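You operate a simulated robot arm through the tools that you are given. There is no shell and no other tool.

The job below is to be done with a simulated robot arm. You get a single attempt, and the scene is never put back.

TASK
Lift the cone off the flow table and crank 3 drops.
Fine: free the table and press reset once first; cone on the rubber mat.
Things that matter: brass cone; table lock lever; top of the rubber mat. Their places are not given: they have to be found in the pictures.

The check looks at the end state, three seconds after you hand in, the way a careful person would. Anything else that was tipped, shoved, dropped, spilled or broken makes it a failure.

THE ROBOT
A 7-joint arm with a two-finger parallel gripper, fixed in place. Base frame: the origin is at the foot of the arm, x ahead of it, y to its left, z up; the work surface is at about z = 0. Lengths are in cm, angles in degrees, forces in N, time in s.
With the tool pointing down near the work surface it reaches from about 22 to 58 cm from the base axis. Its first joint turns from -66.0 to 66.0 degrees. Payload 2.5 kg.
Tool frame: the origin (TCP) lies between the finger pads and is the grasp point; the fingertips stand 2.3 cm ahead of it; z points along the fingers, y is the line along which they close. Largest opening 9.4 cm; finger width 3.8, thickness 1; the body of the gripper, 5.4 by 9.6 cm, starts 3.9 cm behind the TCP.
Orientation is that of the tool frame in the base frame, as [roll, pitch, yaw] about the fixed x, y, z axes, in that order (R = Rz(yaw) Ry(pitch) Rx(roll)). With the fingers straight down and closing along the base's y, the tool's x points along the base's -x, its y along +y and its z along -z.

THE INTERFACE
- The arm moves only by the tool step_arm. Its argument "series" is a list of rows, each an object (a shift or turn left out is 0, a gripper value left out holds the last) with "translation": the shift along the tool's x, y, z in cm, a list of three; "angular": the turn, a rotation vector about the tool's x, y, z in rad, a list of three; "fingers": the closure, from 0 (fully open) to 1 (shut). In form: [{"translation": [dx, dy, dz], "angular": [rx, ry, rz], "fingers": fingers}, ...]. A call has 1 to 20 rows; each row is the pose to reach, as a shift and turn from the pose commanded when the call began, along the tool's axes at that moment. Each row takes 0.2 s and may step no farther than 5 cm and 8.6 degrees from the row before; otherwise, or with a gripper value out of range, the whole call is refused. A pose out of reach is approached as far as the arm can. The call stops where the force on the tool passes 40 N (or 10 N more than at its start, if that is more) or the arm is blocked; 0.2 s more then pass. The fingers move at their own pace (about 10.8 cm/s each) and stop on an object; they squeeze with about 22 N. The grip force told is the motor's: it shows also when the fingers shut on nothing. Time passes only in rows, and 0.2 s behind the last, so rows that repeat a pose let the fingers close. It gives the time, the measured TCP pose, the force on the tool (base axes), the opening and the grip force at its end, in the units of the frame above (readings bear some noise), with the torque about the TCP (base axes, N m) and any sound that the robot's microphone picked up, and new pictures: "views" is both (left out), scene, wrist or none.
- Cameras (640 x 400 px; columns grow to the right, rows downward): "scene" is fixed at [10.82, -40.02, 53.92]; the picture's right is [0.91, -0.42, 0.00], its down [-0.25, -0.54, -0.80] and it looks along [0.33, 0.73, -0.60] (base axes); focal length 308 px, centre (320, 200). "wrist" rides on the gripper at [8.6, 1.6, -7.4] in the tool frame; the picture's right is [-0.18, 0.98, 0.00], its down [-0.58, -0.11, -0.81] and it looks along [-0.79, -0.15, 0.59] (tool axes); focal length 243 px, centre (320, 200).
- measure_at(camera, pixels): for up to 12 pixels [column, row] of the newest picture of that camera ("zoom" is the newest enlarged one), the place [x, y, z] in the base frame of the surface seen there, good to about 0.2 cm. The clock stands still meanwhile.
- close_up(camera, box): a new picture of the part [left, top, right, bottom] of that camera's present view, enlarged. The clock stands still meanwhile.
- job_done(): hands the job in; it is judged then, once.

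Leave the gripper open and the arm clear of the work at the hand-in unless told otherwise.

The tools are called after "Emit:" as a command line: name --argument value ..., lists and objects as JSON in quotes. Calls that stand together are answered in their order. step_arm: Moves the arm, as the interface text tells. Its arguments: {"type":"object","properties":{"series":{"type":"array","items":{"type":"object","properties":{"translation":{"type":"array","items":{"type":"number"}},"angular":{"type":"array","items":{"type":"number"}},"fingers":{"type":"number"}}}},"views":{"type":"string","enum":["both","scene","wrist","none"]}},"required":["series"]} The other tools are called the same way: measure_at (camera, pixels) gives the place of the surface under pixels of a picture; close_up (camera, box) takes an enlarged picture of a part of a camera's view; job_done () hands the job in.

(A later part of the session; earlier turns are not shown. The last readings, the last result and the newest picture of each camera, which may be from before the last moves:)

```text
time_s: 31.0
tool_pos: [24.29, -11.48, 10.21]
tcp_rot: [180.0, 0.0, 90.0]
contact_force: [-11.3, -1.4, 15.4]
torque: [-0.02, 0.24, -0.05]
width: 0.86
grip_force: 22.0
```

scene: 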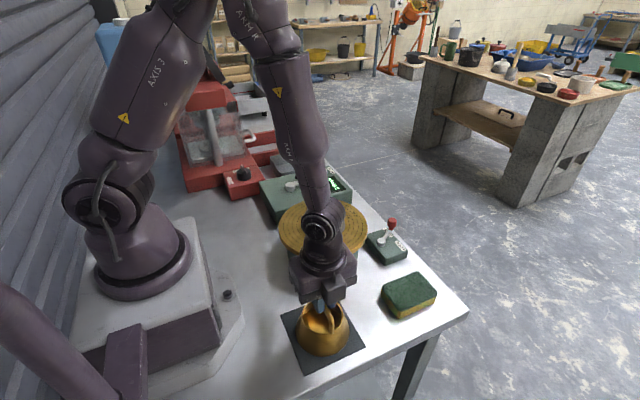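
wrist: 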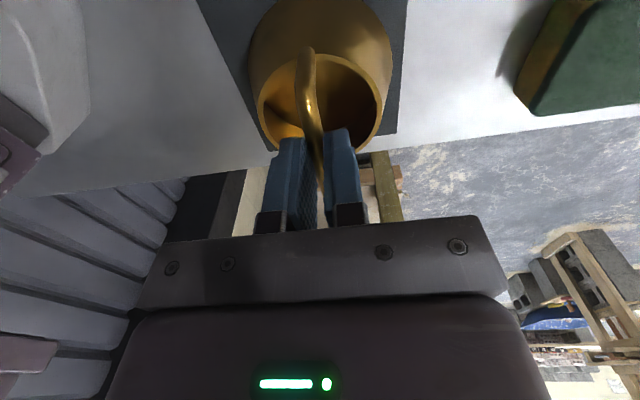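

The bar top reads z≈8.86, which means the bar slid down toward the fingertips during the lift and the cone is already resting on the mat. I'll ease the pressure with a tiny upward move and re-read the force, then look closely.

Emit:
step_arm --series '[{"translation": [0, 0, -0.06], "fingers": 1}, {"translation": [0, 0, -0.1]}, {"translation": [0, 0, -0.1]}]' --views "both"

Emit:
close_up --camera "wrist" --box '[200, 0, 440, 230]'

Emit:
close_up --camera "scene" --box '[280, 280, 370, 375]'

```text
time_s: 31.8
tool_pos: [24.29, -11.43, 10.37]
tcp_rot: [179.9, -0.1, 90.2]
contact_force: [-0.2, 0.1, -3.3]
torque: [0.01, -0.01, -0.01]
width: 0.83
grip_force: 22.2
```

scene: 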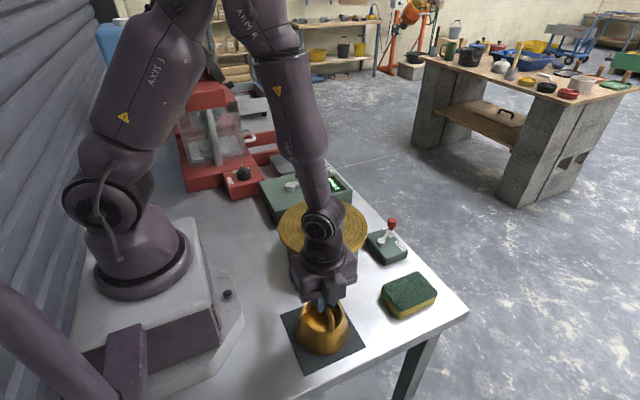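
wrist: 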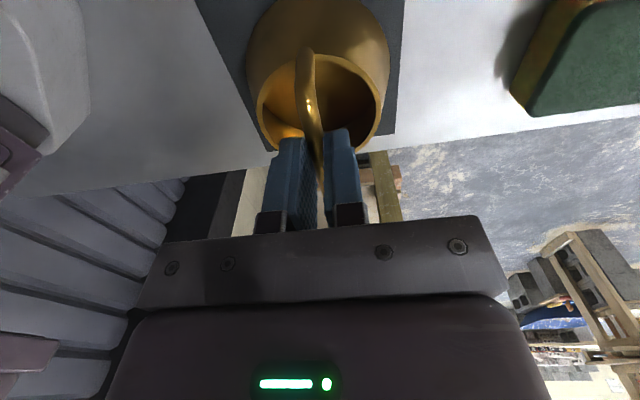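

```text
1.74 times, centred on (320, 115) of wrist
```

zoom: 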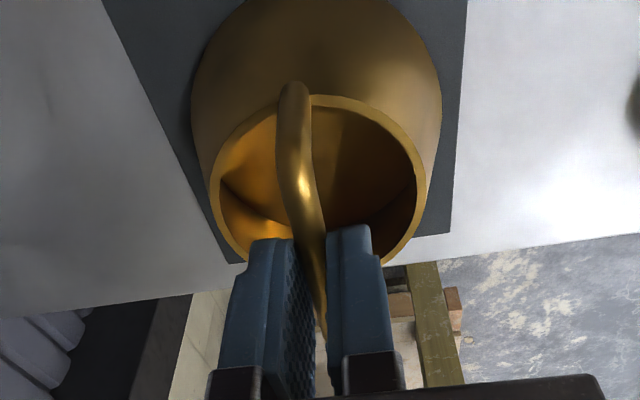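

```text
4.21 times, centred on (325, 328) of scene
```

zoom: 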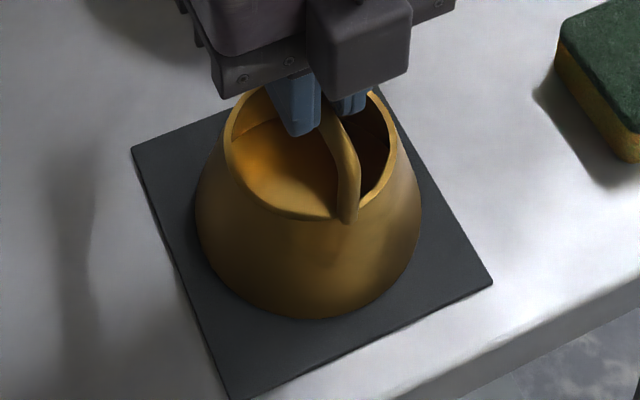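

The load is back to -3.3 N, the cone's own weight, so it's hovering just above the mat. I'll check whether it's level by measuring its rim.

Emit:
measure_at --camera "wrist" --pixels '[[259, 98], [381, 90], [290, 62], [345, 60], [375, 125], [265, 125], [309, 55], [310, 90], [316, 115]]'

Emit:
close_up --camera "scene" --box '[280, 280, 370, 375]'

Emit:
measure_at --camera "zoom" --pixels '[[233, 150], [260, 200], [330, 214], [384, 190], [395, 150], [200, 230], [240, 290], [310, 317], [380, 285], [420, 230]]'

```text
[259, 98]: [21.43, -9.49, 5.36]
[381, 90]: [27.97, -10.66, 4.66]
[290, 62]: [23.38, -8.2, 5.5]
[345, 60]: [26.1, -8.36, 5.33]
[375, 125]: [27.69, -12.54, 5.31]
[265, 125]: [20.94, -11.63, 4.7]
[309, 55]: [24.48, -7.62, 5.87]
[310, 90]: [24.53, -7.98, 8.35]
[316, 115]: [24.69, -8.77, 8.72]
```

```text
4.21 times, centred on (325, 328) of scene
```

zoom: 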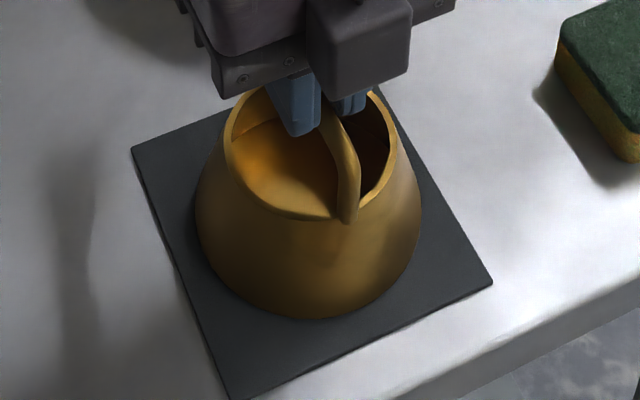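

```text
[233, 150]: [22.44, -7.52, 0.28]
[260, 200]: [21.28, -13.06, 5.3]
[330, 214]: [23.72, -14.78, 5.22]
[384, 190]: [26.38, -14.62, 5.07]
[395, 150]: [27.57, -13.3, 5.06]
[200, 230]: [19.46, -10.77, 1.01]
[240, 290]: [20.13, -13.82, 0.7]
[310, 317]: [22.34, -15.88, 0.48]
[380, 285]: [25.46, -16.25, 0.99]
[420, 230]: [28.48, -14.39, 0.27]
```

The rim is level to within about 2° and the base lies inside the mat. I'll lower by under a millimetre until light contact.

Emit:
step_arm --series '[{"translation": [0, 0, 0.03], "fingers": 1}, {"translation": [0, 0, 0.06]}, {"translation": [0, 0, 0.06]}]' --views "none"

```text
time_s: 32.6
tool_pos: [24.38, -11.4, 10.3]
tcp_rot: [-179.9, -0.1, 90.0]
contact_force: [-0.1, -0.3, -2.9]
torque: [-0.01, -0.01, -0.01]
width: 0.86
grip_force: 22.2
```

It's still hanging at -2.9 N. I'll lower a little more.

Emit:
step_arm --series '[{"translation": [0, 0, 0.02], "fingers": 1}, {"translation": [0, 0, 0.04]}, {"translation": [0, 0, 0.04]}]' --views "none"

```text
time_s: 33.4
tool_pos: [24.21, -11.38, 10.37]
tcp_rot: [-179.9, 0.0, 89.9]
contact_force: [-11.3, -1.1, 15.3]
torque: [-0.09, 0.23, -0.02]
width: 0.84
grip_force: 22.0
```

Contact is at the cone's +x edge, judging by force and torque, so the cone hangs about 1.5° low on +x. I'll lift 1.5 mm, level it with a small tilt about the tool's x axis, and then lower again.

Emit:
step_arm --series '[{"translation": [0, 0, -0.1], "fingers": 1}, {"translation": [0, 0, -0.25]}, {"translation": [0, 0, -0.25], "angular": [-0.014, 0, 0]}, {"translation": [0, 0, -0.25], "angular": [-0.028, 0, 0]}, {"translation": [0, 0, -0.25], "angular": [-0.028, 0, 0]}]' --views "both"

Emit:
close_up --camera "scene" --box '[280, 280, 370, 375]'

Emit:
measure_at --camera "zoom" --pixels '[[260, 200], [275, 206], [300, 212], [330, 214], [365, 206], [384, 190], [395, 150], [395, 165]]'

Emit:
measure_at --camera "wrist" --pixels '[[259, 98], [262, 90], [275, 72], [290, 62], [345, 60], [365, 70], [378, 95], [379, 105], [375, 125]]'

```text
time_s: 34.6
tool_pos: [24.37, -11.49, 10.44]
tcp_rot: [178.5, 0.0, 90.1]
contact_force: [-0.5, 0.2, -2.9]
torque: [-0.01, -0.01, 0.02]
width: 0.85
grip_force: 21.9
```

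scene: 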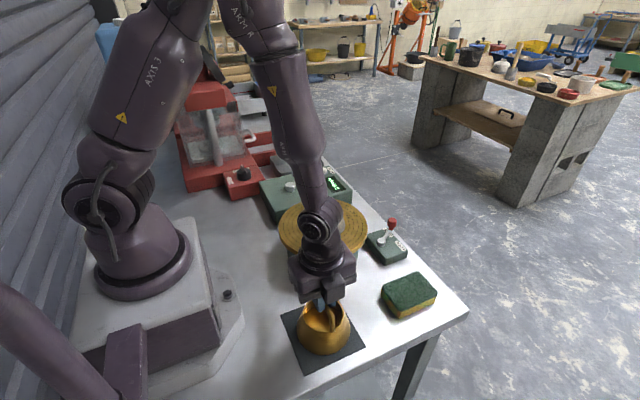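
wrist: 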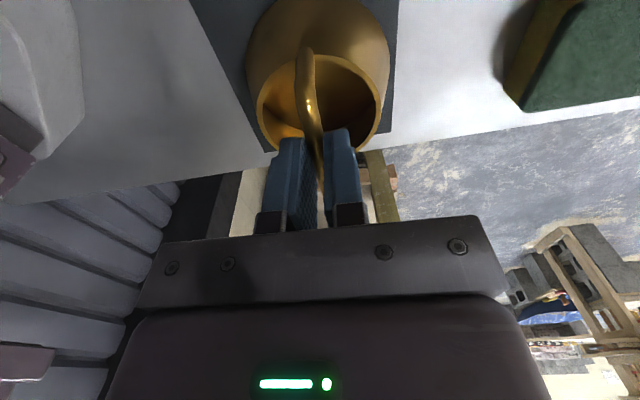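

```text
4.21 times, centred on (325, 328) of scene
```

zoom: 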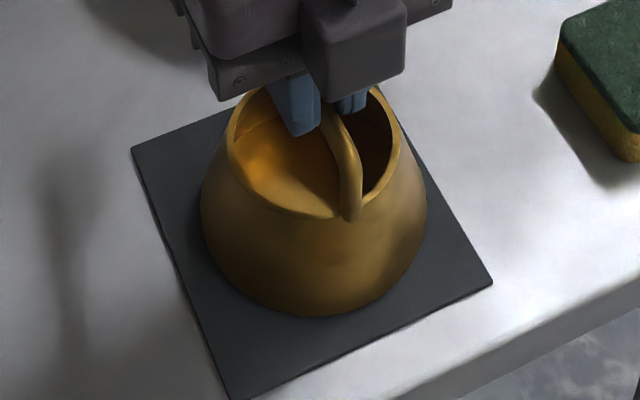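

```text
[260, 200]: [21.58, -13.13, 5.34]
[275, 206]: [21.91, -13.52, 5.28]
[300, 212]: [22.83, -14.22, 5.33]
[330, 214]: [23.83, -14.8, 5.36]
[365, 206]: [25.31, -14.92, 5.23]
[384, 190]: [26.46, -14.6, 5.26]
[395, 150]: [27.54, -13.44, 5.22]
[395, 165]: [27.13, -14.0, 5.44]
```

```text
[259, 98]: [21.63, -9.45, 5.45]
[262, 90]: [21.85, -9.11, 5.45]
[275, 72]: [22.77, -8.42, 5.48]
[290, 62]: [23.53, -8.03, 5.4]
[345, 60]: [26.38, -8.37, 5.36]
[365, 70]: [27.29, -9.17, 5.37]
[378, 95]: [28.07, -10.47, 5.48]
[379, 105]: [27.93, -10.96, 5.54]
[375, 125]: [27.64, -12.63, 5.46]
```

The cone is now level, with the rim at z 5.3–5.5 all round. Its centre is at x≈24.8, so I'll shift 0.5 cm in -x to centre it on the mat and then lower in tiny steps.

Emit:
step_arm --series '[{"translation": [0, -0.25, -0.1], "fingers": 1}, {"translation": [0, -0.5, -0.1]}, {"translation": [0, -0.5, 0.0]}, {"translation": [0, -0.5, 0.08]}, {"translation": [0, -0.5, 0.14]}, {"translation": [0, -0.5, 0.14]}]' --views "none"

```text
time_s: 36.0
tool_pos: [23.85, -11.44, 10.45]
tcp_rot: [178.4, 0.1, 90.1]
contact_force: [-0.1, 0.1, -4.1]
torque: [-0.02, 0.02, 0.01]
width: 0.85
grip_force: 22.0
```

Emit:
step_arm --series '[{"translation": [0, 0, 0.05], "fingers": 1}, {"translation": [0, 0, 0.1]}, {"translation": [0, 0, 0.1]}]' --views "none"

```text
time_s: 36.8
tool_pos: [23.91, -11.57, 10.27]
tcp_rot: [178.4, 0.0, 90.0]
contact_force: [1.5, 1.2, -1.2]
torque: [0.1, -0.01, -0.09]
width: 0.85
grip_force: 22.2
```

Contact is beginning, as the load dropped to about -1 N. I'll lower half a millimetre more so it sits on the mat.

Emit:
step_arm --series '[{"translation": [0, 0, 0.03], "fingers": 1}, {"translation": [0, 0, 0.03]}]' --views "none"

```text
time_s: 37.4
tool_pos: [24.02, -11.39, 10.16]
tcp_rot: [178.4, 0.0, 90.0]
contact_force: [0.4, 0.0, -2.7]
torque: [0.08, 0.0, -0.03]
width: 0.83
grip_force: 22.1
```

Emit:
step_arm --series '[{"translation": [0, 0, 0.04], "fingers": 1}, {"translation": [0, 0, 0.08]}, {"translation": [0, 0, 0.08]}]' --views "both"

```text
time_s: 38.2
tool_pos: [23.82, -11.58, 10.21]
tcp_rot: [178.3, 0.1, 90.1]
contact_force: [3.9, 1.5, 16.9]
torque: [0.08, -0.08, -0.04]
width: 0.84
grip_force: 22.0
```

scene: 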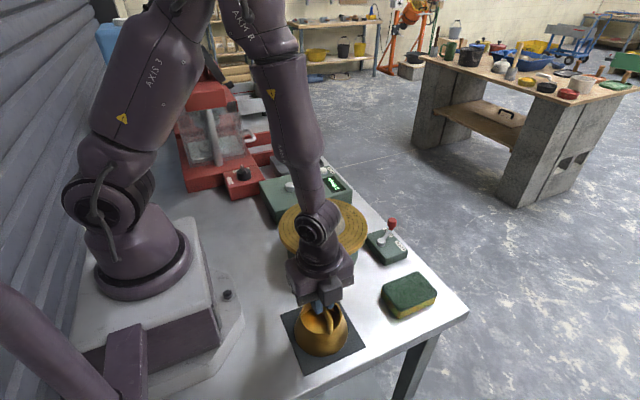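
wrist: 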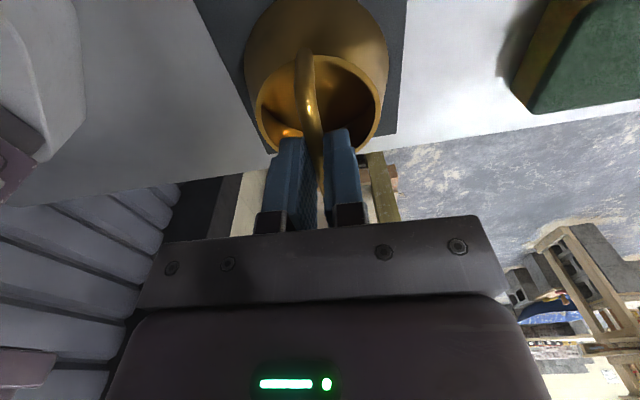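

Flat contact now: mostly vertical force and little torque. I'll ease off 0.5 mm, open the fingers gradually, and check that the cone stands by itself.

Emit:
step_arm --series '[{"translation": [0, 0, -0.05], "fingers": 1}, {"translation": [0, 0, -0.05], "fingers": 0.85}, {"translation": [0, 0, -0.05], "fingers": 0.7}, {"translation": [0, 0, -0.05], "fingers": 0.6}, {"translation": [0, 0, -0.05], "fingers": 0.55}]' --views "both"

Emit:
close_up --camera "scene" --box '[280, 280, 370, 375]'

```text
time_s: 39.4
tool_pos: [23.91, -11.36, 10.14]
tcp_rot: [178.4, 0.0, 90.1]
contact_force: [0.5, 0.0, -0.2]
torque: [-0.03, -0.05, -0.02]
width: 4.23
grip_force: 0.1
```

scene: 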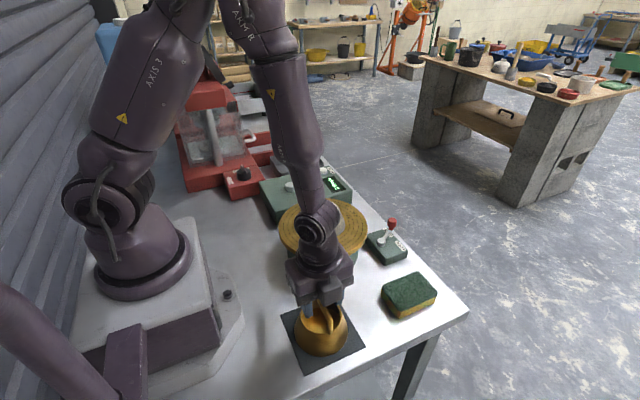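
wrist: 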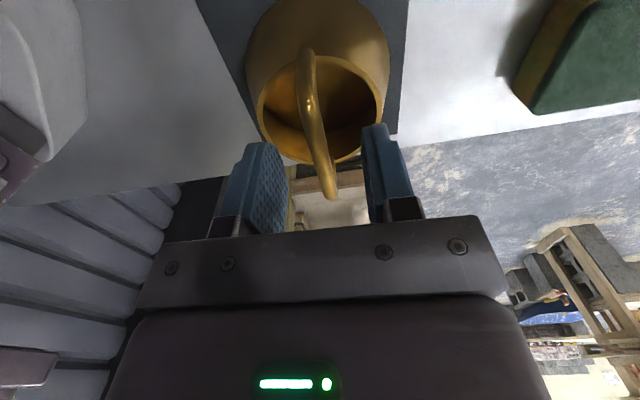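

```text
4.21 times, centred on (325, 328) of scene
```

zoom: 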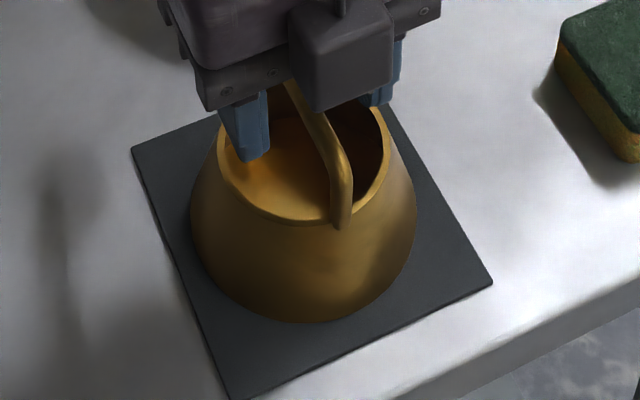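

The cone stands on the mat and the fingers are clear of the bar on both sides. I'll rise straight up and remove the small tilt.

Emit:
step_arm --series '[{"translation": [0, 0, -1]}, {"translation": [0, 0, -2.5]}, {"translation": [0, 0, -5]}, {"translation": [0, 0, -9], "angular": [0.028, 0, 0]}, {"translation": [0, 0, -13], "angular": [0.028, 0, 0]}, {"translation": [0, 0, -17], "angular": [0.028, 0, 0]}, {"translation": [0, 0, -17], "angular": [0.028, 0, 0]}]' --views "both"

Emit:
close_up --camera "scene" --box '[250, 160, 410, 380]'

```text
time_s: 41.0
tool_pos: [23.31, -11.48, 27.35]
tcp_rot: [179.9, 0.0, 90.1]
contact_force: [0.2, -0.2, 0.3]
torque: [0.03, -0.01, 0.02]
width: 4.22
grip_force: 0.1
```

scene: 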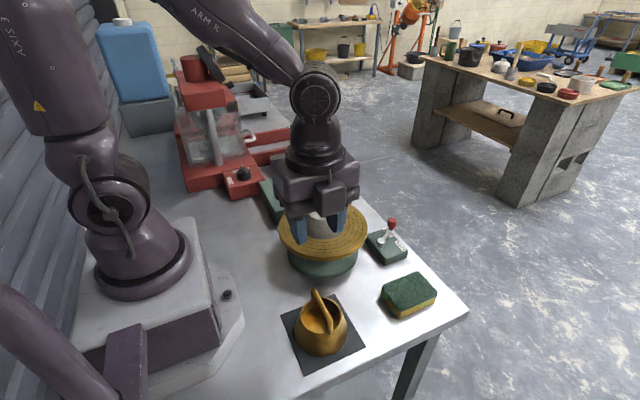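
wrist: 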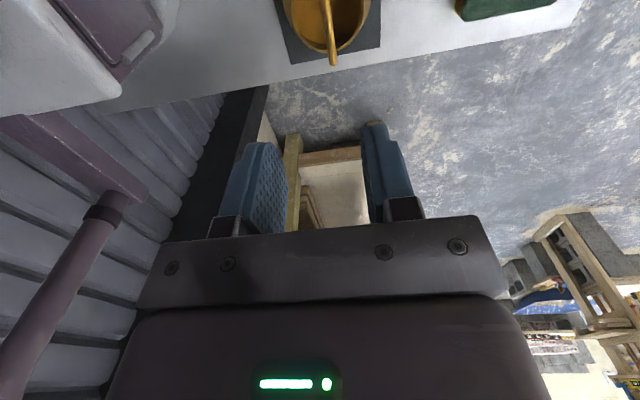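

```text
1.82 times, centred on (330, 270) of scene
```

zoom: 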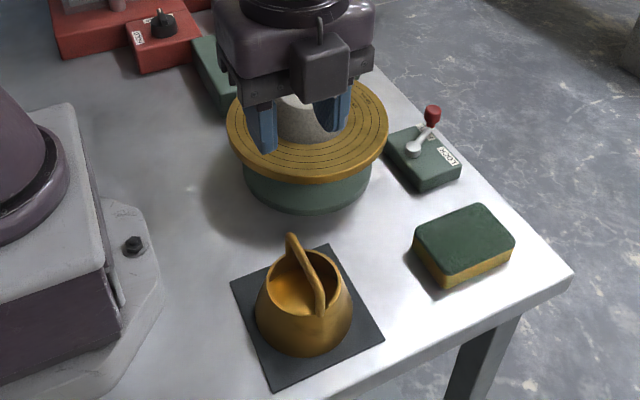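

The cone stands upright on the mat, and the mortar stays on the disc. Next I'll go to the crank, turning the tool back to its original yaw and passing high over everything to above the knob at about (37.4, 27).

Emit:
step_arm --series '[{"translation": [3.5, 1.28, 0], "angular": [0, 0, -0.1428], "fingers": 0.55}, {"translation": [7.0, 2.56, 0], "angular": [0, 0, -0.2856]}, {"translation": [10.5, 3.85, 0], "angular": [0, 0, -0.4284]}, {"translation": [14.0, 5.13, 0], "angular": [0, 0, -0.5712]}, {"translation": [17.5, 6.41, 0], "angular": [0, 0, -0.714]}, {"translation": [21.0, 7.69, 0], "angular": [0, 0, -0.8568]}, {"translation": [24.5, 8.97, 0], "angular": [0, 0, -0.9996]}, {"translation": [28.0, 10.25, 0], "angular": [0, 0, -1.1424]}, {"translation": [31.5, 11.54, 0], "angular": [0, 0, -1.2852]}, {"translation": [35.0, 12.82, 0], "angular": [0, 0, -1.428]}, {"translation": [38.5, 14.1, 0], "angular": [0, 0, -1.5708]}, {"translation": [38.5, 14.1, 0], "angular": [0, 0, -1.5708]}]' --views "both"

Emit:
close_up --camera "scene" --box '[240, 150, 380, 240]'

Emit:
close_up --camera "wrist" --box '[160, 0, 480, 160]'

```text
time_s: 43.6
tool_pos: [37.69, 26.97, 27.14]
tcp_rot: [180.0, 0.0, -179.9]
contact_force: [-0.1, 0.4, 1.1]
torque: [0.02, 0.02, -0.01]
width: 4.22
grip_force: 0.2
```

scene: 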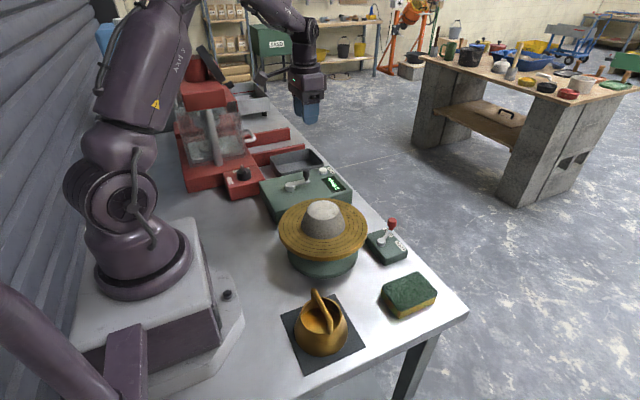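
wrist: 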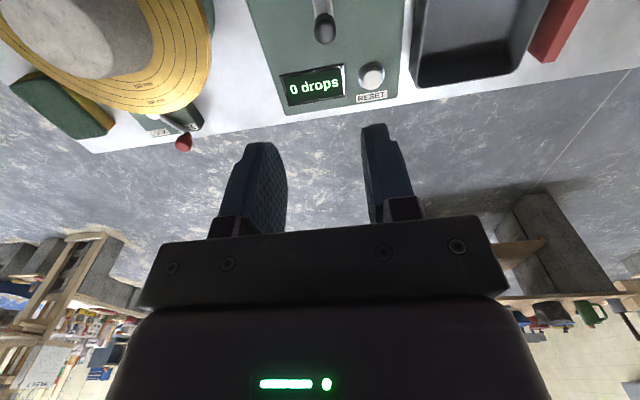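

```text
4.44 times, centred on (310, 195) of scene
```

zoom: 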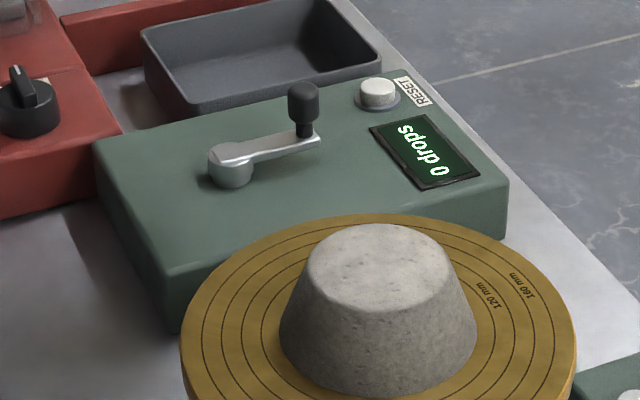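

```text
2.00 times, centred on (320, 80) of wrist
```

zoom: 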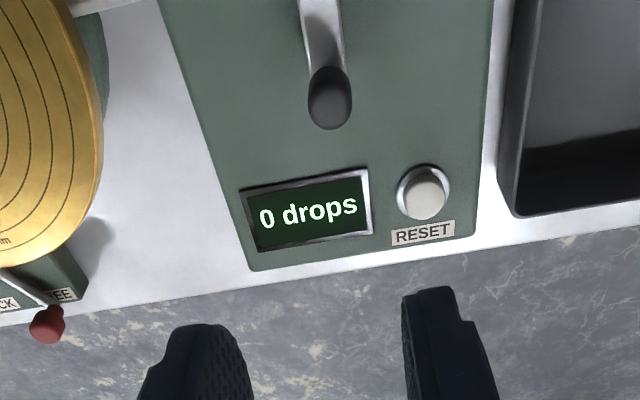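

The mortar stands neatly on the disc and the counter reads 0. I see no direction arrow on the box. I'll measure the crank's knob, arm and hub precisely.

Emit:
measure_at --camera "wrist" --pixels '[[325, 30], [325, 22], [325, 38], [317, 30], [333, 30], [322, 8], [317, 5], [327, 5]]'

Emit:
close_up --camera "scene" --box '[272, 160, 336, 200]'

Emit:
measure_at --camera "zoom" --pixels '[[170, 220], [130, 215], [210, 225], [175, 200], [175, 270], [260, 215], [335, 195], [350, 170], [345, 90], [335, 110], [360, 130], [350, 145]]'

```text
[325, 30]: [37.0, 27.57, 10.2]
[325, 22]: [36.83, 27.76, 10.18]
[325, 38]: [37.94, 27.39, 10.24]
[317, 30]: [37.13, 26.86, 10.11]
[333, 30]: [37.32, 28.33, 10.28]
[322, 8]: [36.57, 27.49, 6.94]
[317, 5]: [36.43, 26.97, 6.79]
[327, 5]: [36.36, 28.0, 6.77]
```

```text
10.00 times, centred on (304, 180) of scene
```

zoom: 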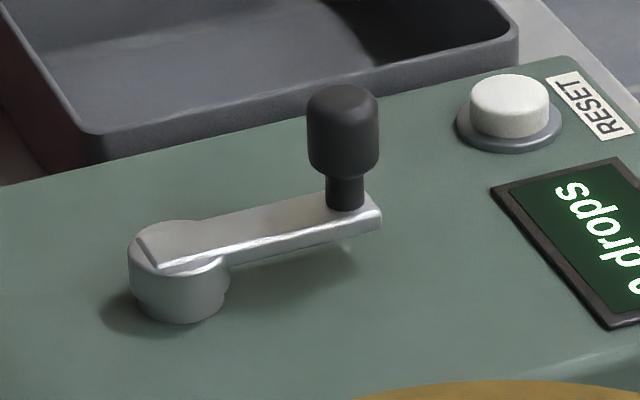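

```text
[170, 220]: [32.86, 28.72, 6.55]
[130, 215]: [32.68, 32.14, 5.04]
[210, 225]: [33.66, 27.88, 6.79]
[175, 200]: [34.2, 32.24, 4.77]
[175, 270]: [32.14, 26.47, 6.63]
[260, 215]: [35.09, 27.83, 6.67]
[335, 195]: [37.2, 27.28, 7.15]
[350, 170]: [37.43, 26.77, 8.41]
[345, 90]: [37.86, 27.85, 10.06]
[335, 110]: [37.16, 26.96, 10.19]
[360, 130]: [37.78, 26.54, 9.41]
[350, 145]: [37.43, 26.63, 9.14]
```

The knob's centre is about (37.5, 27.5) with its top at z 10.3. The hub is about (32.5, 27.5), so the crank radius is about 5 cm at angle 0°. I'll come down around the knob to TCP z≈9.8, fingertips at 7.5 above the crank arm, and look before closing.

Emit:
step_arm --series '[{"translation": [0.15, 0.5, 4]}, {"translation": [0.15, 0.5, 8]}, {"translation": [0.15, 0.5, 12]}, {"translation": [0.15, 0.5, 15]}, {"translation": [0.15, 0.5, 16.5]}, {"translation": [0.15, 0.5, 17.3]}, {"translation": [0.15, 0.5, 17.3]}]' --views "both"

Emit:
close_up --camera "wrist" --box '[200, 60, 440, 230]'

```text
time_s: 45.2
tool_pos: [37.39, 27.43, 9.86]
tcp_rot: [-180.0, 0.1, -180.0]
contact_force: [-0.8, 0.2, -0.1]
torque: [-0.03, 0.02, 0.0]
width: 4.2
grip_force: 0.1
```

scene: 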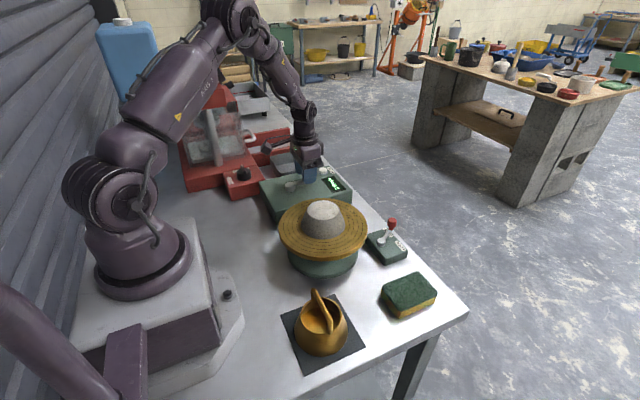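
wrist: 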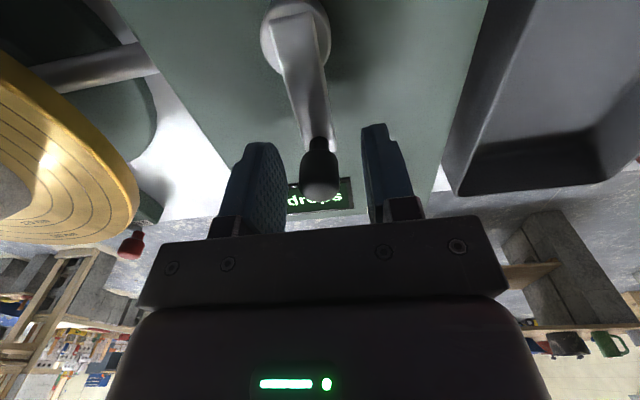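

```text
2.35 times, centred on (320, 145) of wrist
```

zoom: 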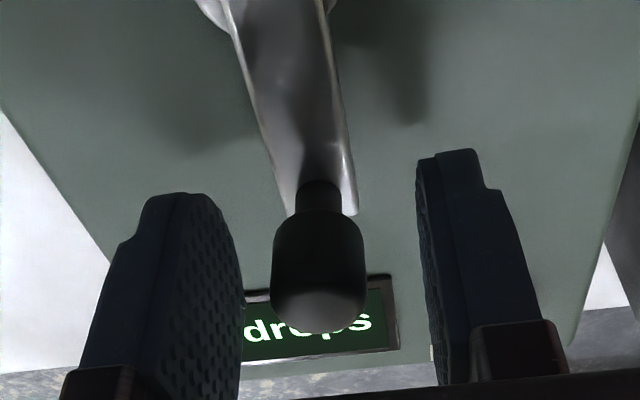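

The knob sits between the pads. From this closer view I'll measure the hub and knob to pin down the circle.

Emit:
measure_at --camera "wrist" --pixels '[[262, 40], [329, 40], [295, 4], [296, 30], [283, 70], [306, 60], [310, 100], [298, 110], [329, 130], [319, 190], [303, 170], [337, 170]]'

```text
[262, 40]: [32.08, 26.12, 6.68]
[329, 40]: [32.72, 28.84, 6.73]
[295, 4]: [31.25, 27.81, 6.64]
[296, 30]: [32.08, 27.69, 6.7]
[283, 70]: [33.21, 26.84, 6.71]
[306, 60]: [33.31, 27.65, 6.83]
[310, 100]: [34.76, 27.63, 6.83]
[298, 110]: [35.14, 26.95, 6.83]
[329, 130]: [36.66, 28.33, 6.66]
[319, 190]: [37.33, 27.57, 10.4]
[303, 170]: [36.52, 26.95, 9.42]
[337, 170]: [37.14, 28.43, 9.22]
```

The hub centre is about (32.45, 27.5) and the knob about (37.45, 27.6). I'll shift 0.15 cm in +y and close on the knob.

Emit:
step_arm --series '[{"translation": [-0.05, 0.15, 0], "fingers": 0.7}, {"translation": [-0.05, 0.15, 0], "fingers": 0.8}, {"translation": [-0.05, 0.15, 0], "fingers": 0.9}, {"translation": [-0.05, 0.15, 0], "fingers": 1}, {"translation": [-0.05, 0.15, 0], "fingers": 1}]' --views "wrist"

```text
time_s: 46.4
tool_pos: [37.33, 27.66, 9.81]
tcp_rot: [-179.8, 0.0, -179.9]
contact_force: [-1.3, -19.7, 5.4]
torque: [-0.19, 0.48, 0.13]
width: 1.92
grip_force: 45.4
```

wrist: 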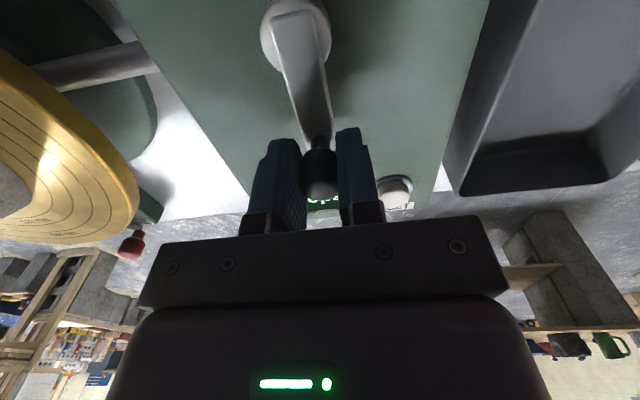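

The knob is gripped at a width of 1.92 cm. Sideways preload is about 20 N, meaning the grip is about half a millimetre off. I'll try a small clockwise turn of 30° along the 5 cm arc and watch the force and display.

Emit:
step_arm --series '[{"translation": [0.02, -0.48, 0], "fingers": 1}, {"translation": [0.076, -0.91, 0]}, {"translation": [0.17, -1.34, 0]}, {"translation": [0.302, -1.75, 0]}, {"translation": [0.47, -2.16, 0]}, {"translation": [0.67, -2.54, 0]}]' --views "both"

```text
time_s: 47.8
tool_pos: [36.63, 25.41, 9.96]
tcp_rot: [179.8, 0.1, -179.9]
contact_force: [0.6, 9.5, 4.4]
torque: [0.18, -0.38, -0.27]
width: 1.92
grip_force: 44.7
```

scene: 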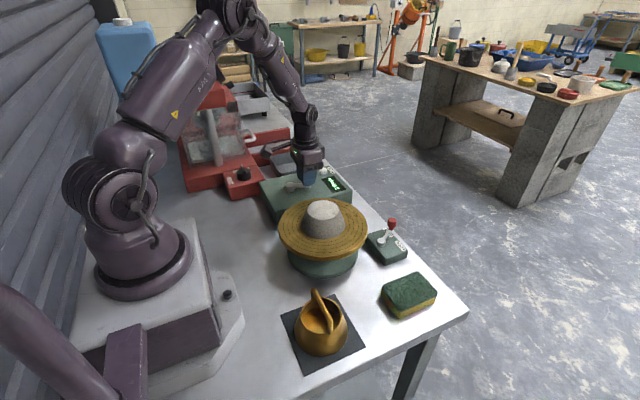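
wrist: 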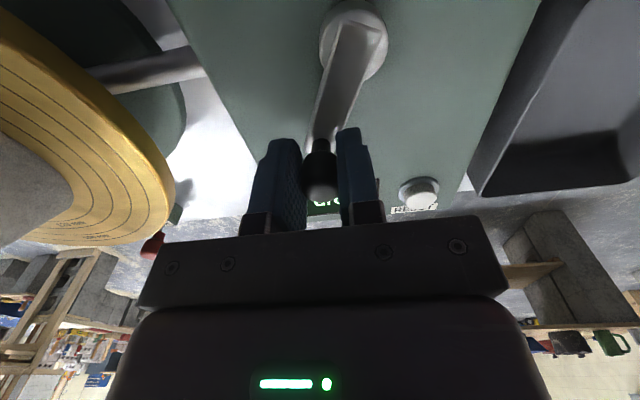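

The crank turns clockwise with only about 10 N of resistance. I'll continue from -30° to -120° along the arc.

Emit:
step_arm --series '[{"translation": [0.5, -0.714, 0], "fingers": 1}, {"translation": [1.116, -1.33, 0]}, {"translation": [1.83, -1.83, 0]}, {"translation": [2.62, -2.2, 0]}, {"translation": [3.46, -2.424, 0]}, {"translation": [4.33, -2.5, 0]}, {"translation": [5.2, -2.424, 0]}, {"translation": [6.04, -2.2, 0]}, {"translation": [6.83, -1.83, 0]}]' --views "both"

```text
time_s: 49.8
tool_pos: [30.34, 22.62, 9.89]
tcp_rot: [-179.3, -0.3, 179.6]
contact_force: [-1.3, -0.5, 2.6]
torque: [0.0, -0.34, 0.06]
width: 1.92
grip_force: 45.0
stopped in row 9: the force on the tool passed its limit at 49 N (the readings are from after the stop); the commanded pose is now the measured one
```

scene: 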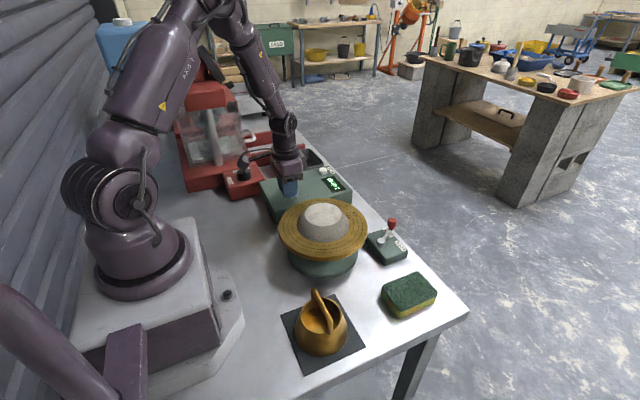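
wrist: 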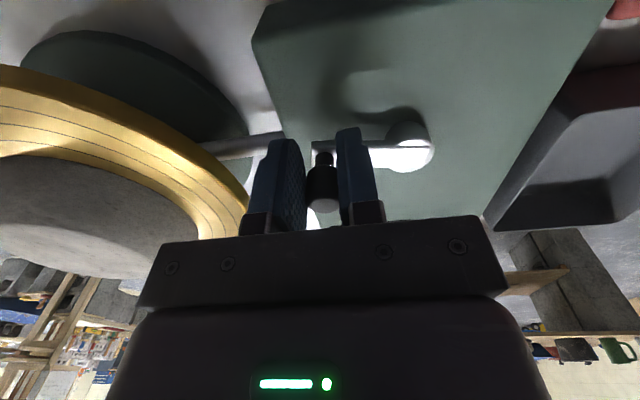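

The call stopped at 49 N near -115°, and the load has since relaxed. I'll check where the knob, arm and hub actually are now.

Emit:
measure_at --camera "wrist" --pixels '[[322, 205], [313, 180], [333, 180], [324, 160], [387, 145], [430, 145], [408, 125], [408, 168], [380, 155], [345, 145], [408, 145]]'

Emit:
close_up --camera "wrist" --box '[220, 80, 480, 240]'

Emit:
close_up --camera "scene" --box '[240, 140, 380, 260]'

```text
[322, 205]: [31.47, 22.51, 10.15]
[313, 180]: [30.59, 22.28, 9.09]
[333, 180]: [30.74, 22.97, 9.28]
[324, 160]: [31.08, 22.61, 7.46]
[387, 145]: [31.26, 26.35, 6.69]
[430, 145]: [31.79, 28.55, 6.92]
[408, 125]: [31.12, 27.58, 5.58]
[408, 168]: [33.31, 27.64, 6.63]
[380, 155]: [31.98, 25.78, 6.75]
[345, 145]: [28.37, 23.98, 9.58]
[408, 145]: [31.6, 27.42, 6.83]
```

```text
2.46 times, centred on (350, 160) of wrist
```

zoom: 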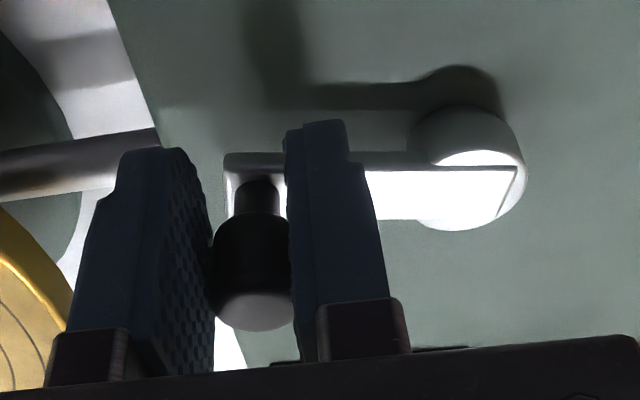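

```text
3.33 times, centred on (310, 200) of scene
```

zoom: 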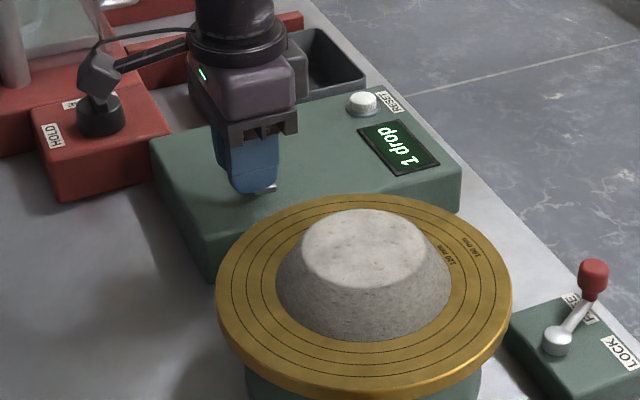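

The display now reads "1 drop", and the knob slid about 1.1 cm along the pads, with the crank at about -101°. Before continuing I want to understand the resistance, so I'll check whether the table has lifted and look at the counter.

Emit:
close_up --camera "scene" --box '[264, 175, 384, 275]'

Emit:
measure_at --camera "zoom" --pixels '[[110, 250], [160, 320], [280, 360], [420, 330], [500, 270], [320, 130], [350, 180], [140, 180], [510, 200], [300, 400]]'

```text
4.00 times, centred on (324, 225) of scene
```

zoom: 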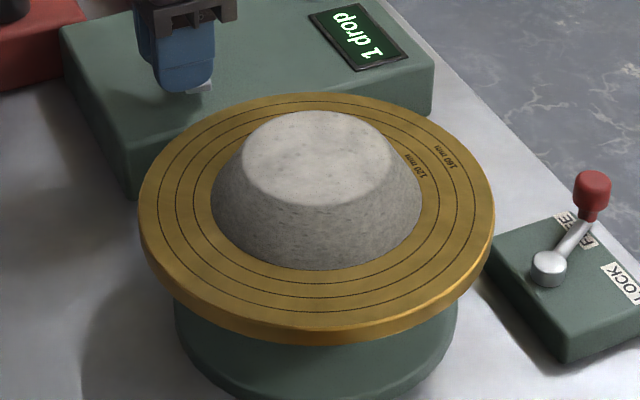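

```text
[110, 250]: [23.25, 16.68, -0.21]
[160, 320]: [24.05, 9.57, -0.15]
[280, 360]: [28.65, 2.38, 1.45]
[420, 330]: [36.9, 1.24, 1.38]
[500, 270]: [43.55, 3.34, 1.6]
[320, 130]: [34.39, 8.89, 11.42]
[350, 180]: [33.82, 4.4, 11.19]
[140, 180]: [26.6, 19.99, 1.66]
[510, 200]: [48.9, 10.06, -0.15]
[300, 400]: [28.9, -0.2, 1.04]
```

The mortar has slumped (top now about 11.3, base wider), so a real drop happened. I'll check the disc's height now compared with 8.3 before.

Emit:
measure_at --camera "zoom" --pixels '[[160, 230], [175, 170], [230, 290], [320, 310], [410, 290], [470, 220], [450, 160], [180, 200], [300, 290], [390, 290]]'

Emit:
step_arm --series '[{"translation": [0, 0, 0], "fingers": 1}]' --views "none"

```text
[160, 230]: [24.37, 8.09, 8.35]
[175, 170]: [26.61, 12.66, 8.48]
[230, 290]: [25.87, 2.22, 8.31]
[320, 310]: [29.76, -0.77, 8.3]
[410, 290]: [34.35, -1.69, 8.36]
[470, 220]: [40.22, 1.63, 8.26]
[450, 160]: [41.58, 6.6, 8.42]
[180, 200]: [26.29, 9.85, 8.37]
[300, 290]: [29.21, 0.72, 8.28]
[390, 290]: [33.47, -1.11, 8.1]
```

```text
time_s: 50.1
tool_pos: [30.27, 22.67, 9.81]
tcp_rot: [-179.3, -0.3, 179.5]
contact_force: [-2.5, -1.4, 4.3]
torque: [-0.03, -0.31, 0.1]
width: 1.91
grip_force: 45.1
```

The disc is at 8.3 as before and the count is 1. The slip happened because the pads can't push well along x at this crank angle. So I'll re-grip with the fingers turned so they always push tangentially. First I'll open, rise above the knob and straighten the tool.

Emit:
step_arm --series '[{"translation": [0, 0, 0], "fingers": 0.8}, {"translation": [0, 0, 0], "fingers": 0.55}, {"translation": [0, 0, 0], "fingers": 0.55}, {"translation": [0, 0, -1.5], "angular": [-0.006, -0.003, -0.005]}, {"translation": [0, 0, -4], "angular": [-0.0122, -0.005, -0.009]}, {"translation": [0, 0, -5], "angular": [-0.0122, -0.005, -0.009]}, {"translation": [0, 0, -5], "angular": [-0.0122, -0.005, -0.009]}]' --views "both"

Emit:
close_up --camera "scene" --box '[240, 150, 380, 240]'

```text
time_s: 51.8
tool_pos: [30.32, 22.59, 14.73]
tcp_rot: [180.0, -0.1, -180.0]
contact_force: [-0.1, 0.3, -0.4]
torque: [-0.03, -0.01, 0.0]
width: 4.24
grip_force: 0.1
```

scene: 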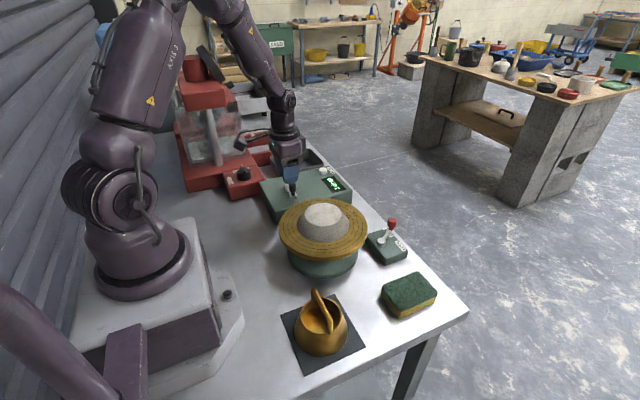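
wrist: 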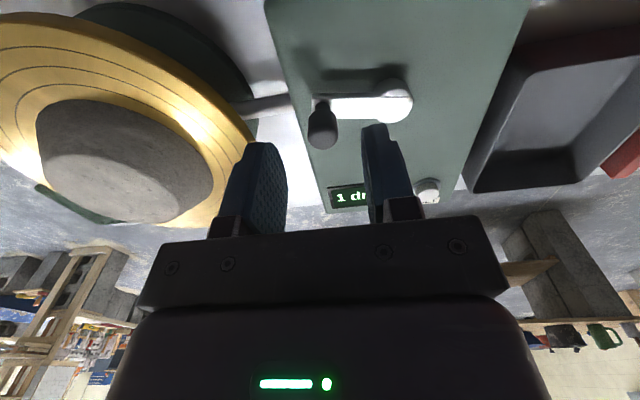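

```text
4.44 times, centred on (310, 195) of scene
```

zoom: 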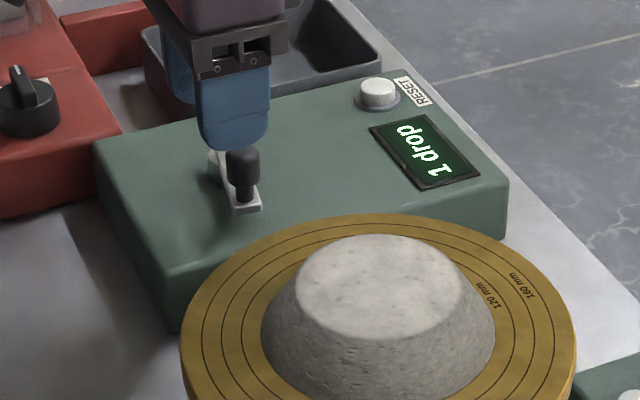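

The crank stays put and the counter still reads 1 drop. I'll measure the knob and arm now.

Emit:
measure_at --camera "wrist" --pixels '[[322, 130], [322, 145], [310, 130], [333, 130], [322, 105], [400, 95], [385, 100], [340, 105], [360, 105], [411, 105]]'

Emit:
measure_at --camera "zoom" --pixels '[[242, 155], [232, 165], [252, 165], [242, 180], [245, 195], [245, 205], [225, 170], [215, 160]]'

```text
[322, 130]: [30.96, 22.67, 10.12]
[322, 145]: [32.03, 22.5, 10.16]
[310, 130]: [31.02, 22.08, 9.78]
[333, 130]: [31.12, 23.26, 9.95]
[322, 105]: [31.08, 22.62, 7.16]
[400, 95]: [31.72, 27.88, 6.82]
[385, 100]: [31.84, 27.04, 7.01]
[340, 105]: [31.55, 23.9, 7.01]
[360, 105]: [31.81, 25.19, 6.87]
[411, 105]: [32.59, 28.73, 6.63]
```

```text
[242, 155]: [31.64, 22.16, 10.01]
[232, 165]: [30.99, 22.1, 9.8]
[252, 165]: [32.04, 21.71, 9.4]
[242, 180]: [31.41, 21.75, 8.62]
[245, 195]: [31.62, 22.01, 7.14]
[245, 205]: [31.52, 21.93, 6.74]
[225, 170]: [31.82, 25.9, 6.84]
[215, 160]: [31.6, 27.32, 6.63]
```

The knob is at (31.6, 22.6), which puts the crank at about -100° with a radius of about 5 cm. I'll turn the tool about 80° while above the knob and centre over it.

Emit:
step_arm --series '[{"translation": [-0.3, 0, 0], "angular": [0, 0, -0.1396], "fingers": 0.55}, {"translation": [-0.6, 0, 0], "angular": [0, 0, -0.2792]}, {"translation": [-0.9, 0, 0], "angular": [0, 0, -0.4188]}, {"translation": [-1.28, 0, 0], "angular": [0, 0, -0.5584]}, {"translation": [-1.28, 0, 0], "angular": [0, 0, -0.698]}, {"translation": [-1.28, 0, 0], "angular": [0, 0, -0.8376]}, {"translation": [-1.28, 0, 0], "angular": [0, 0, -0.9772]}, {"translation": [-1.28, 0, 0], "angular": [0, 0, -1.1168]}, {"translation": [-1.28, 0, 0], "angular": [0, 0, -1.2564]}, {"translation": [-1.28, 0, 0], "angular": [0, 0, -1.396]}, {"translation": [-1.28, 0, 0], "angular": [0, 0, -1.396]}]' --views "both"

```text
time_s: 54.1
tool_pos: [31.72, 22.61, 14.76]
tcp_rot: [-179.9, -0.1, -99.7]
contact_force: [0.3, -0.2, 0.7]
torque: [-0.02, 0.01, 0.04]
width: 4.23
grip_force: 0.0
```

scene: 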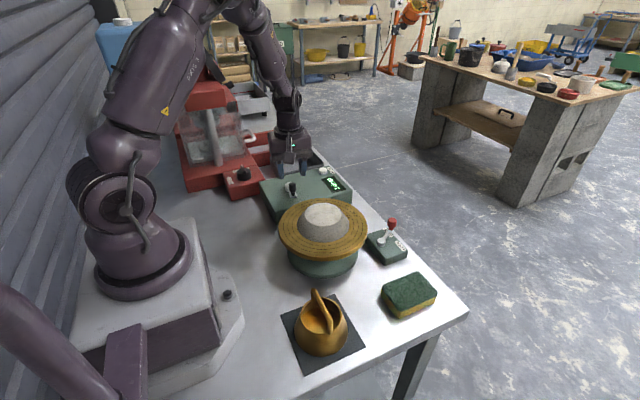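
wrist: 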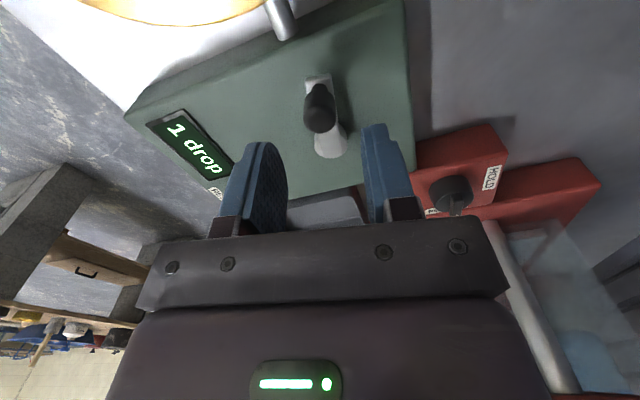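

The wrist view looks along +y now, and the knob at (320,108) is centred between the fingers. I'll descend and close on it.

Emit:
step_arm --series '[{"translation": [0, 0, 2]}, {"translation": [0, 0, 3.8]}, {"translation": [0, 0, 4.9]}, {"translation": [0, 0, 4.9], "fingers": 0.7}, {"translation": [0, 0, 4.9], "fingers": 0.8}, {"translation": [0, 0, 4.9], "fingers": 0.9}, {"translation": [0, 0, 4.9], "fingers": 1}, {"translation": [0, 0, 4.9], "fingers": 1}]' --views "wrist"

```text
time_s: 56.0
tool_pos: [31.65, 22.65, 9.92]
tcp_rot: [179.9, 0.0, -100.0]
contact_force: [1.7, 2.5, -9.2]
torque: [0.01, -0.03, -0.03]
width: 1.92
grip_force: 45.4
```

wrist: 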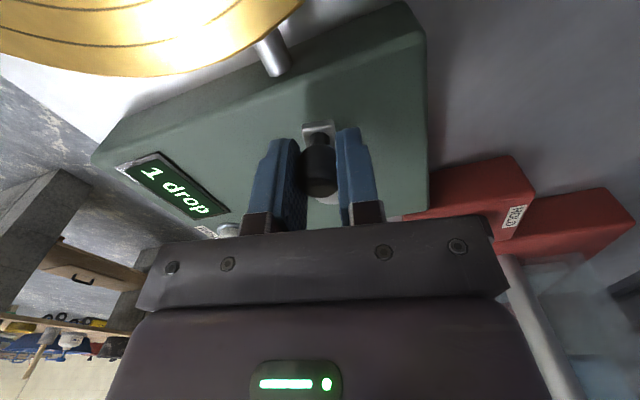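

The knob is firmly gripped, with the tool's x axis pointing radially outward. From here one row is a turn of α about the tool axis plus a shift of (r(cosα−1), r·sinα). I'll test 24° further clockwise and check the force.

Emit:
step_arm --series '[{"translation": [-0.048, 0.692, 0], "angular": [0, 0, 0.1396], "fingers": 1}, {"translation": [-0.193, 1.37, 0], "angular": [0, 0, 0.2793]}, {"translation": [-0.43, 2.021, 0], "angular": [0, 0, 0.4189]}]' --views "both"

```text
time_s: 56.8
tool_pos: [29.77, 23.43, 9.83]
tcp_rot: [180.0, -0.1, -124.1]
contact_force: [2.5, -0.6, -12.1]
torque: [-0.26, 0.18, 0.03]
width: 1.93
grip_force: 45.0
```

scene: 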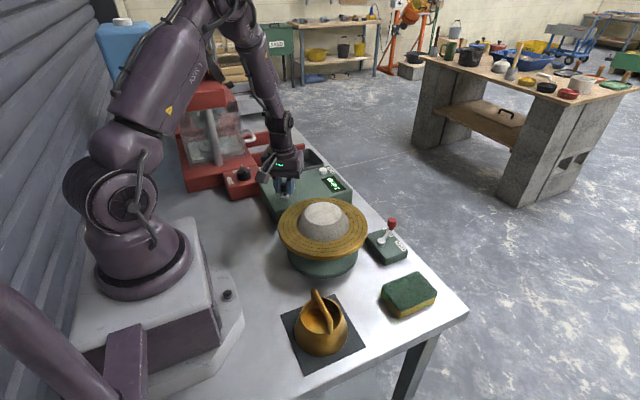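
wrist: 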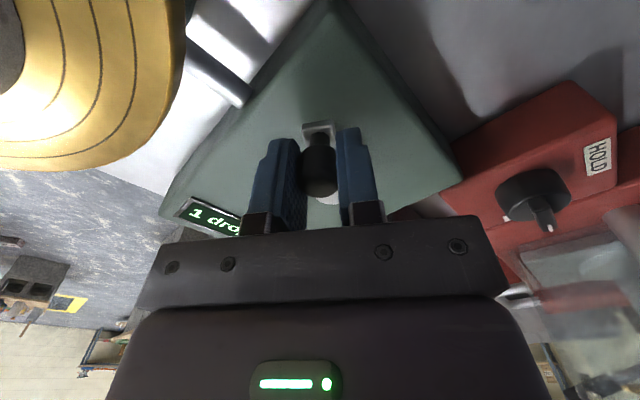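

That went smoothly with low lateral force. Before sweeping the camera arm toward the red machine, I'll check where the machine's tall parts are.

Emit:
measure_at --camera "scene" --pixels '[[187, 150], [195, 185], [215, 180], [185, 125], [240, 155], [228, 110], [195, 105], [250, 135], [262, 143], [222, 170], [180, 170], [235, 95]]'

```text
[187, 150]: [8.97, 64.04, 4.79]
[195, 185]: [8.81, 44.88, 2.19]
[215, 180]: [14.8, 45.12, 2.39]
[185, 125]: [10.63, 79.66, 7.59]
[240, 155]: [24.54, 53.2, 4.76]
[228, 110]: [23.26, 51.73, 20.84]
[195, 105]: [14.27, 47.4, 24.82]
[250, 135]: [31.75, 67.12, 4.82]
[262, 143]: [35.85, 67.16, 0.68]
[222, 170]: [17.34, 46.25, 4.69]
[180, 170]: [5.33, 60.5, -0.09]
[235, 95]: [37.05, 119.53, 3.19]
```

The tall machine is at y≥45, so the camera stays clear of it. I'll continue 72° clockwise, from -124° to -196°.

Emit:
step_arm --series '[{"translation": [-0.048, 0.692, 0], "angular": [0, 0, 0.1396], "fingers": 1}, {"translation": [-0.193, 1.37, 0], "angular": [0, 0, 0.2793]}, {"translation": [-0.43, 2.021, 0], "angular": [0, 0, 0.4189]}, {"translation": [-0.755, 2.634, 0], "angular": [0, 0, 0.5585]}, {"translation": [-1.163, 3.195, 0], "angular": [0, 0, 0.6981]}, {"translation": [-1.645, 3.693, 0], "angular": [0, 0, 0.8378]}, {"translation": [-2.191, 4.12, 0], "angular": [0, 0, 0.9774]}, {"translation": [-2.791, 4.467, 0], "angular": [0, 0, 1.117]}, {"translation": [-3.434, 4.727, 0], "angular": [0, 0, 1.2566]}]' --views "both"

```text
time_s: 58.8
tool_pos: [28.0, 28.93, 9.88]
tcp_rot: [-179.9, 0.0, 163.9]
contact_force: [10.5, -1.6, -24.8]
torque: [-0.05, -0.34, 0.02]
width: 1.95
grip_force: 44.8
```

scene: 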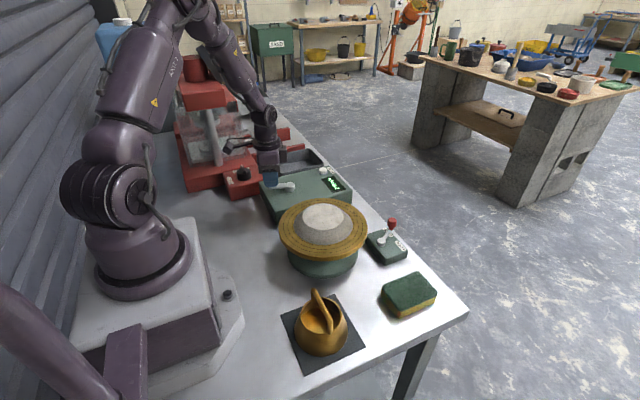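
wrist: 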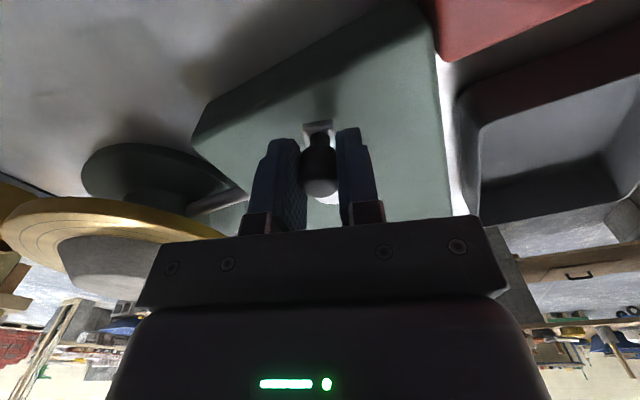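

The force on the tool is about -25 N in z, so I'm commanding roughly half a millimetre too high; I'll correct that. First I'll check the counter.

Emit:
close_up --camera "scene" --box '[250, 150, 370, 240]'

Emit:
step_arm --series '[{"translation": [-0.02, 0, 0.05], "fingers": 1}, {"translation": [-0.02, 0, 0.05], "fingers": 1}]' --views "none"

```text
4.44 times, centred on (310, 195) of scene
```

zoom: 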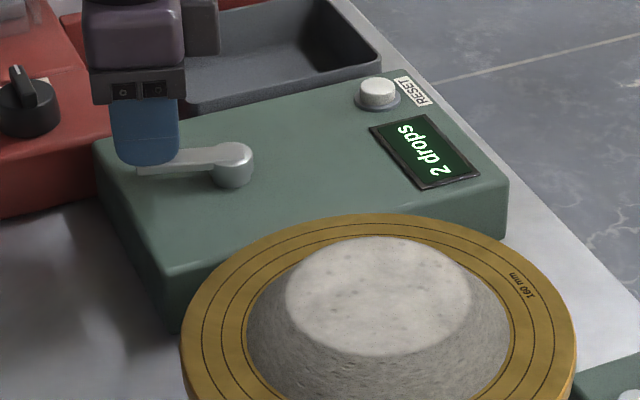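

```text
time_s: 59.4
tool_pos: [27.77, 28.93, 9.8]
tcp_rot: [-179.9, 0.0, 163.9]
contact_force: [6.1, -7.5, -6.2]
torque: [-0.07, -0.02, -0.19]
width: 1.9
grip_force: 45.2
```

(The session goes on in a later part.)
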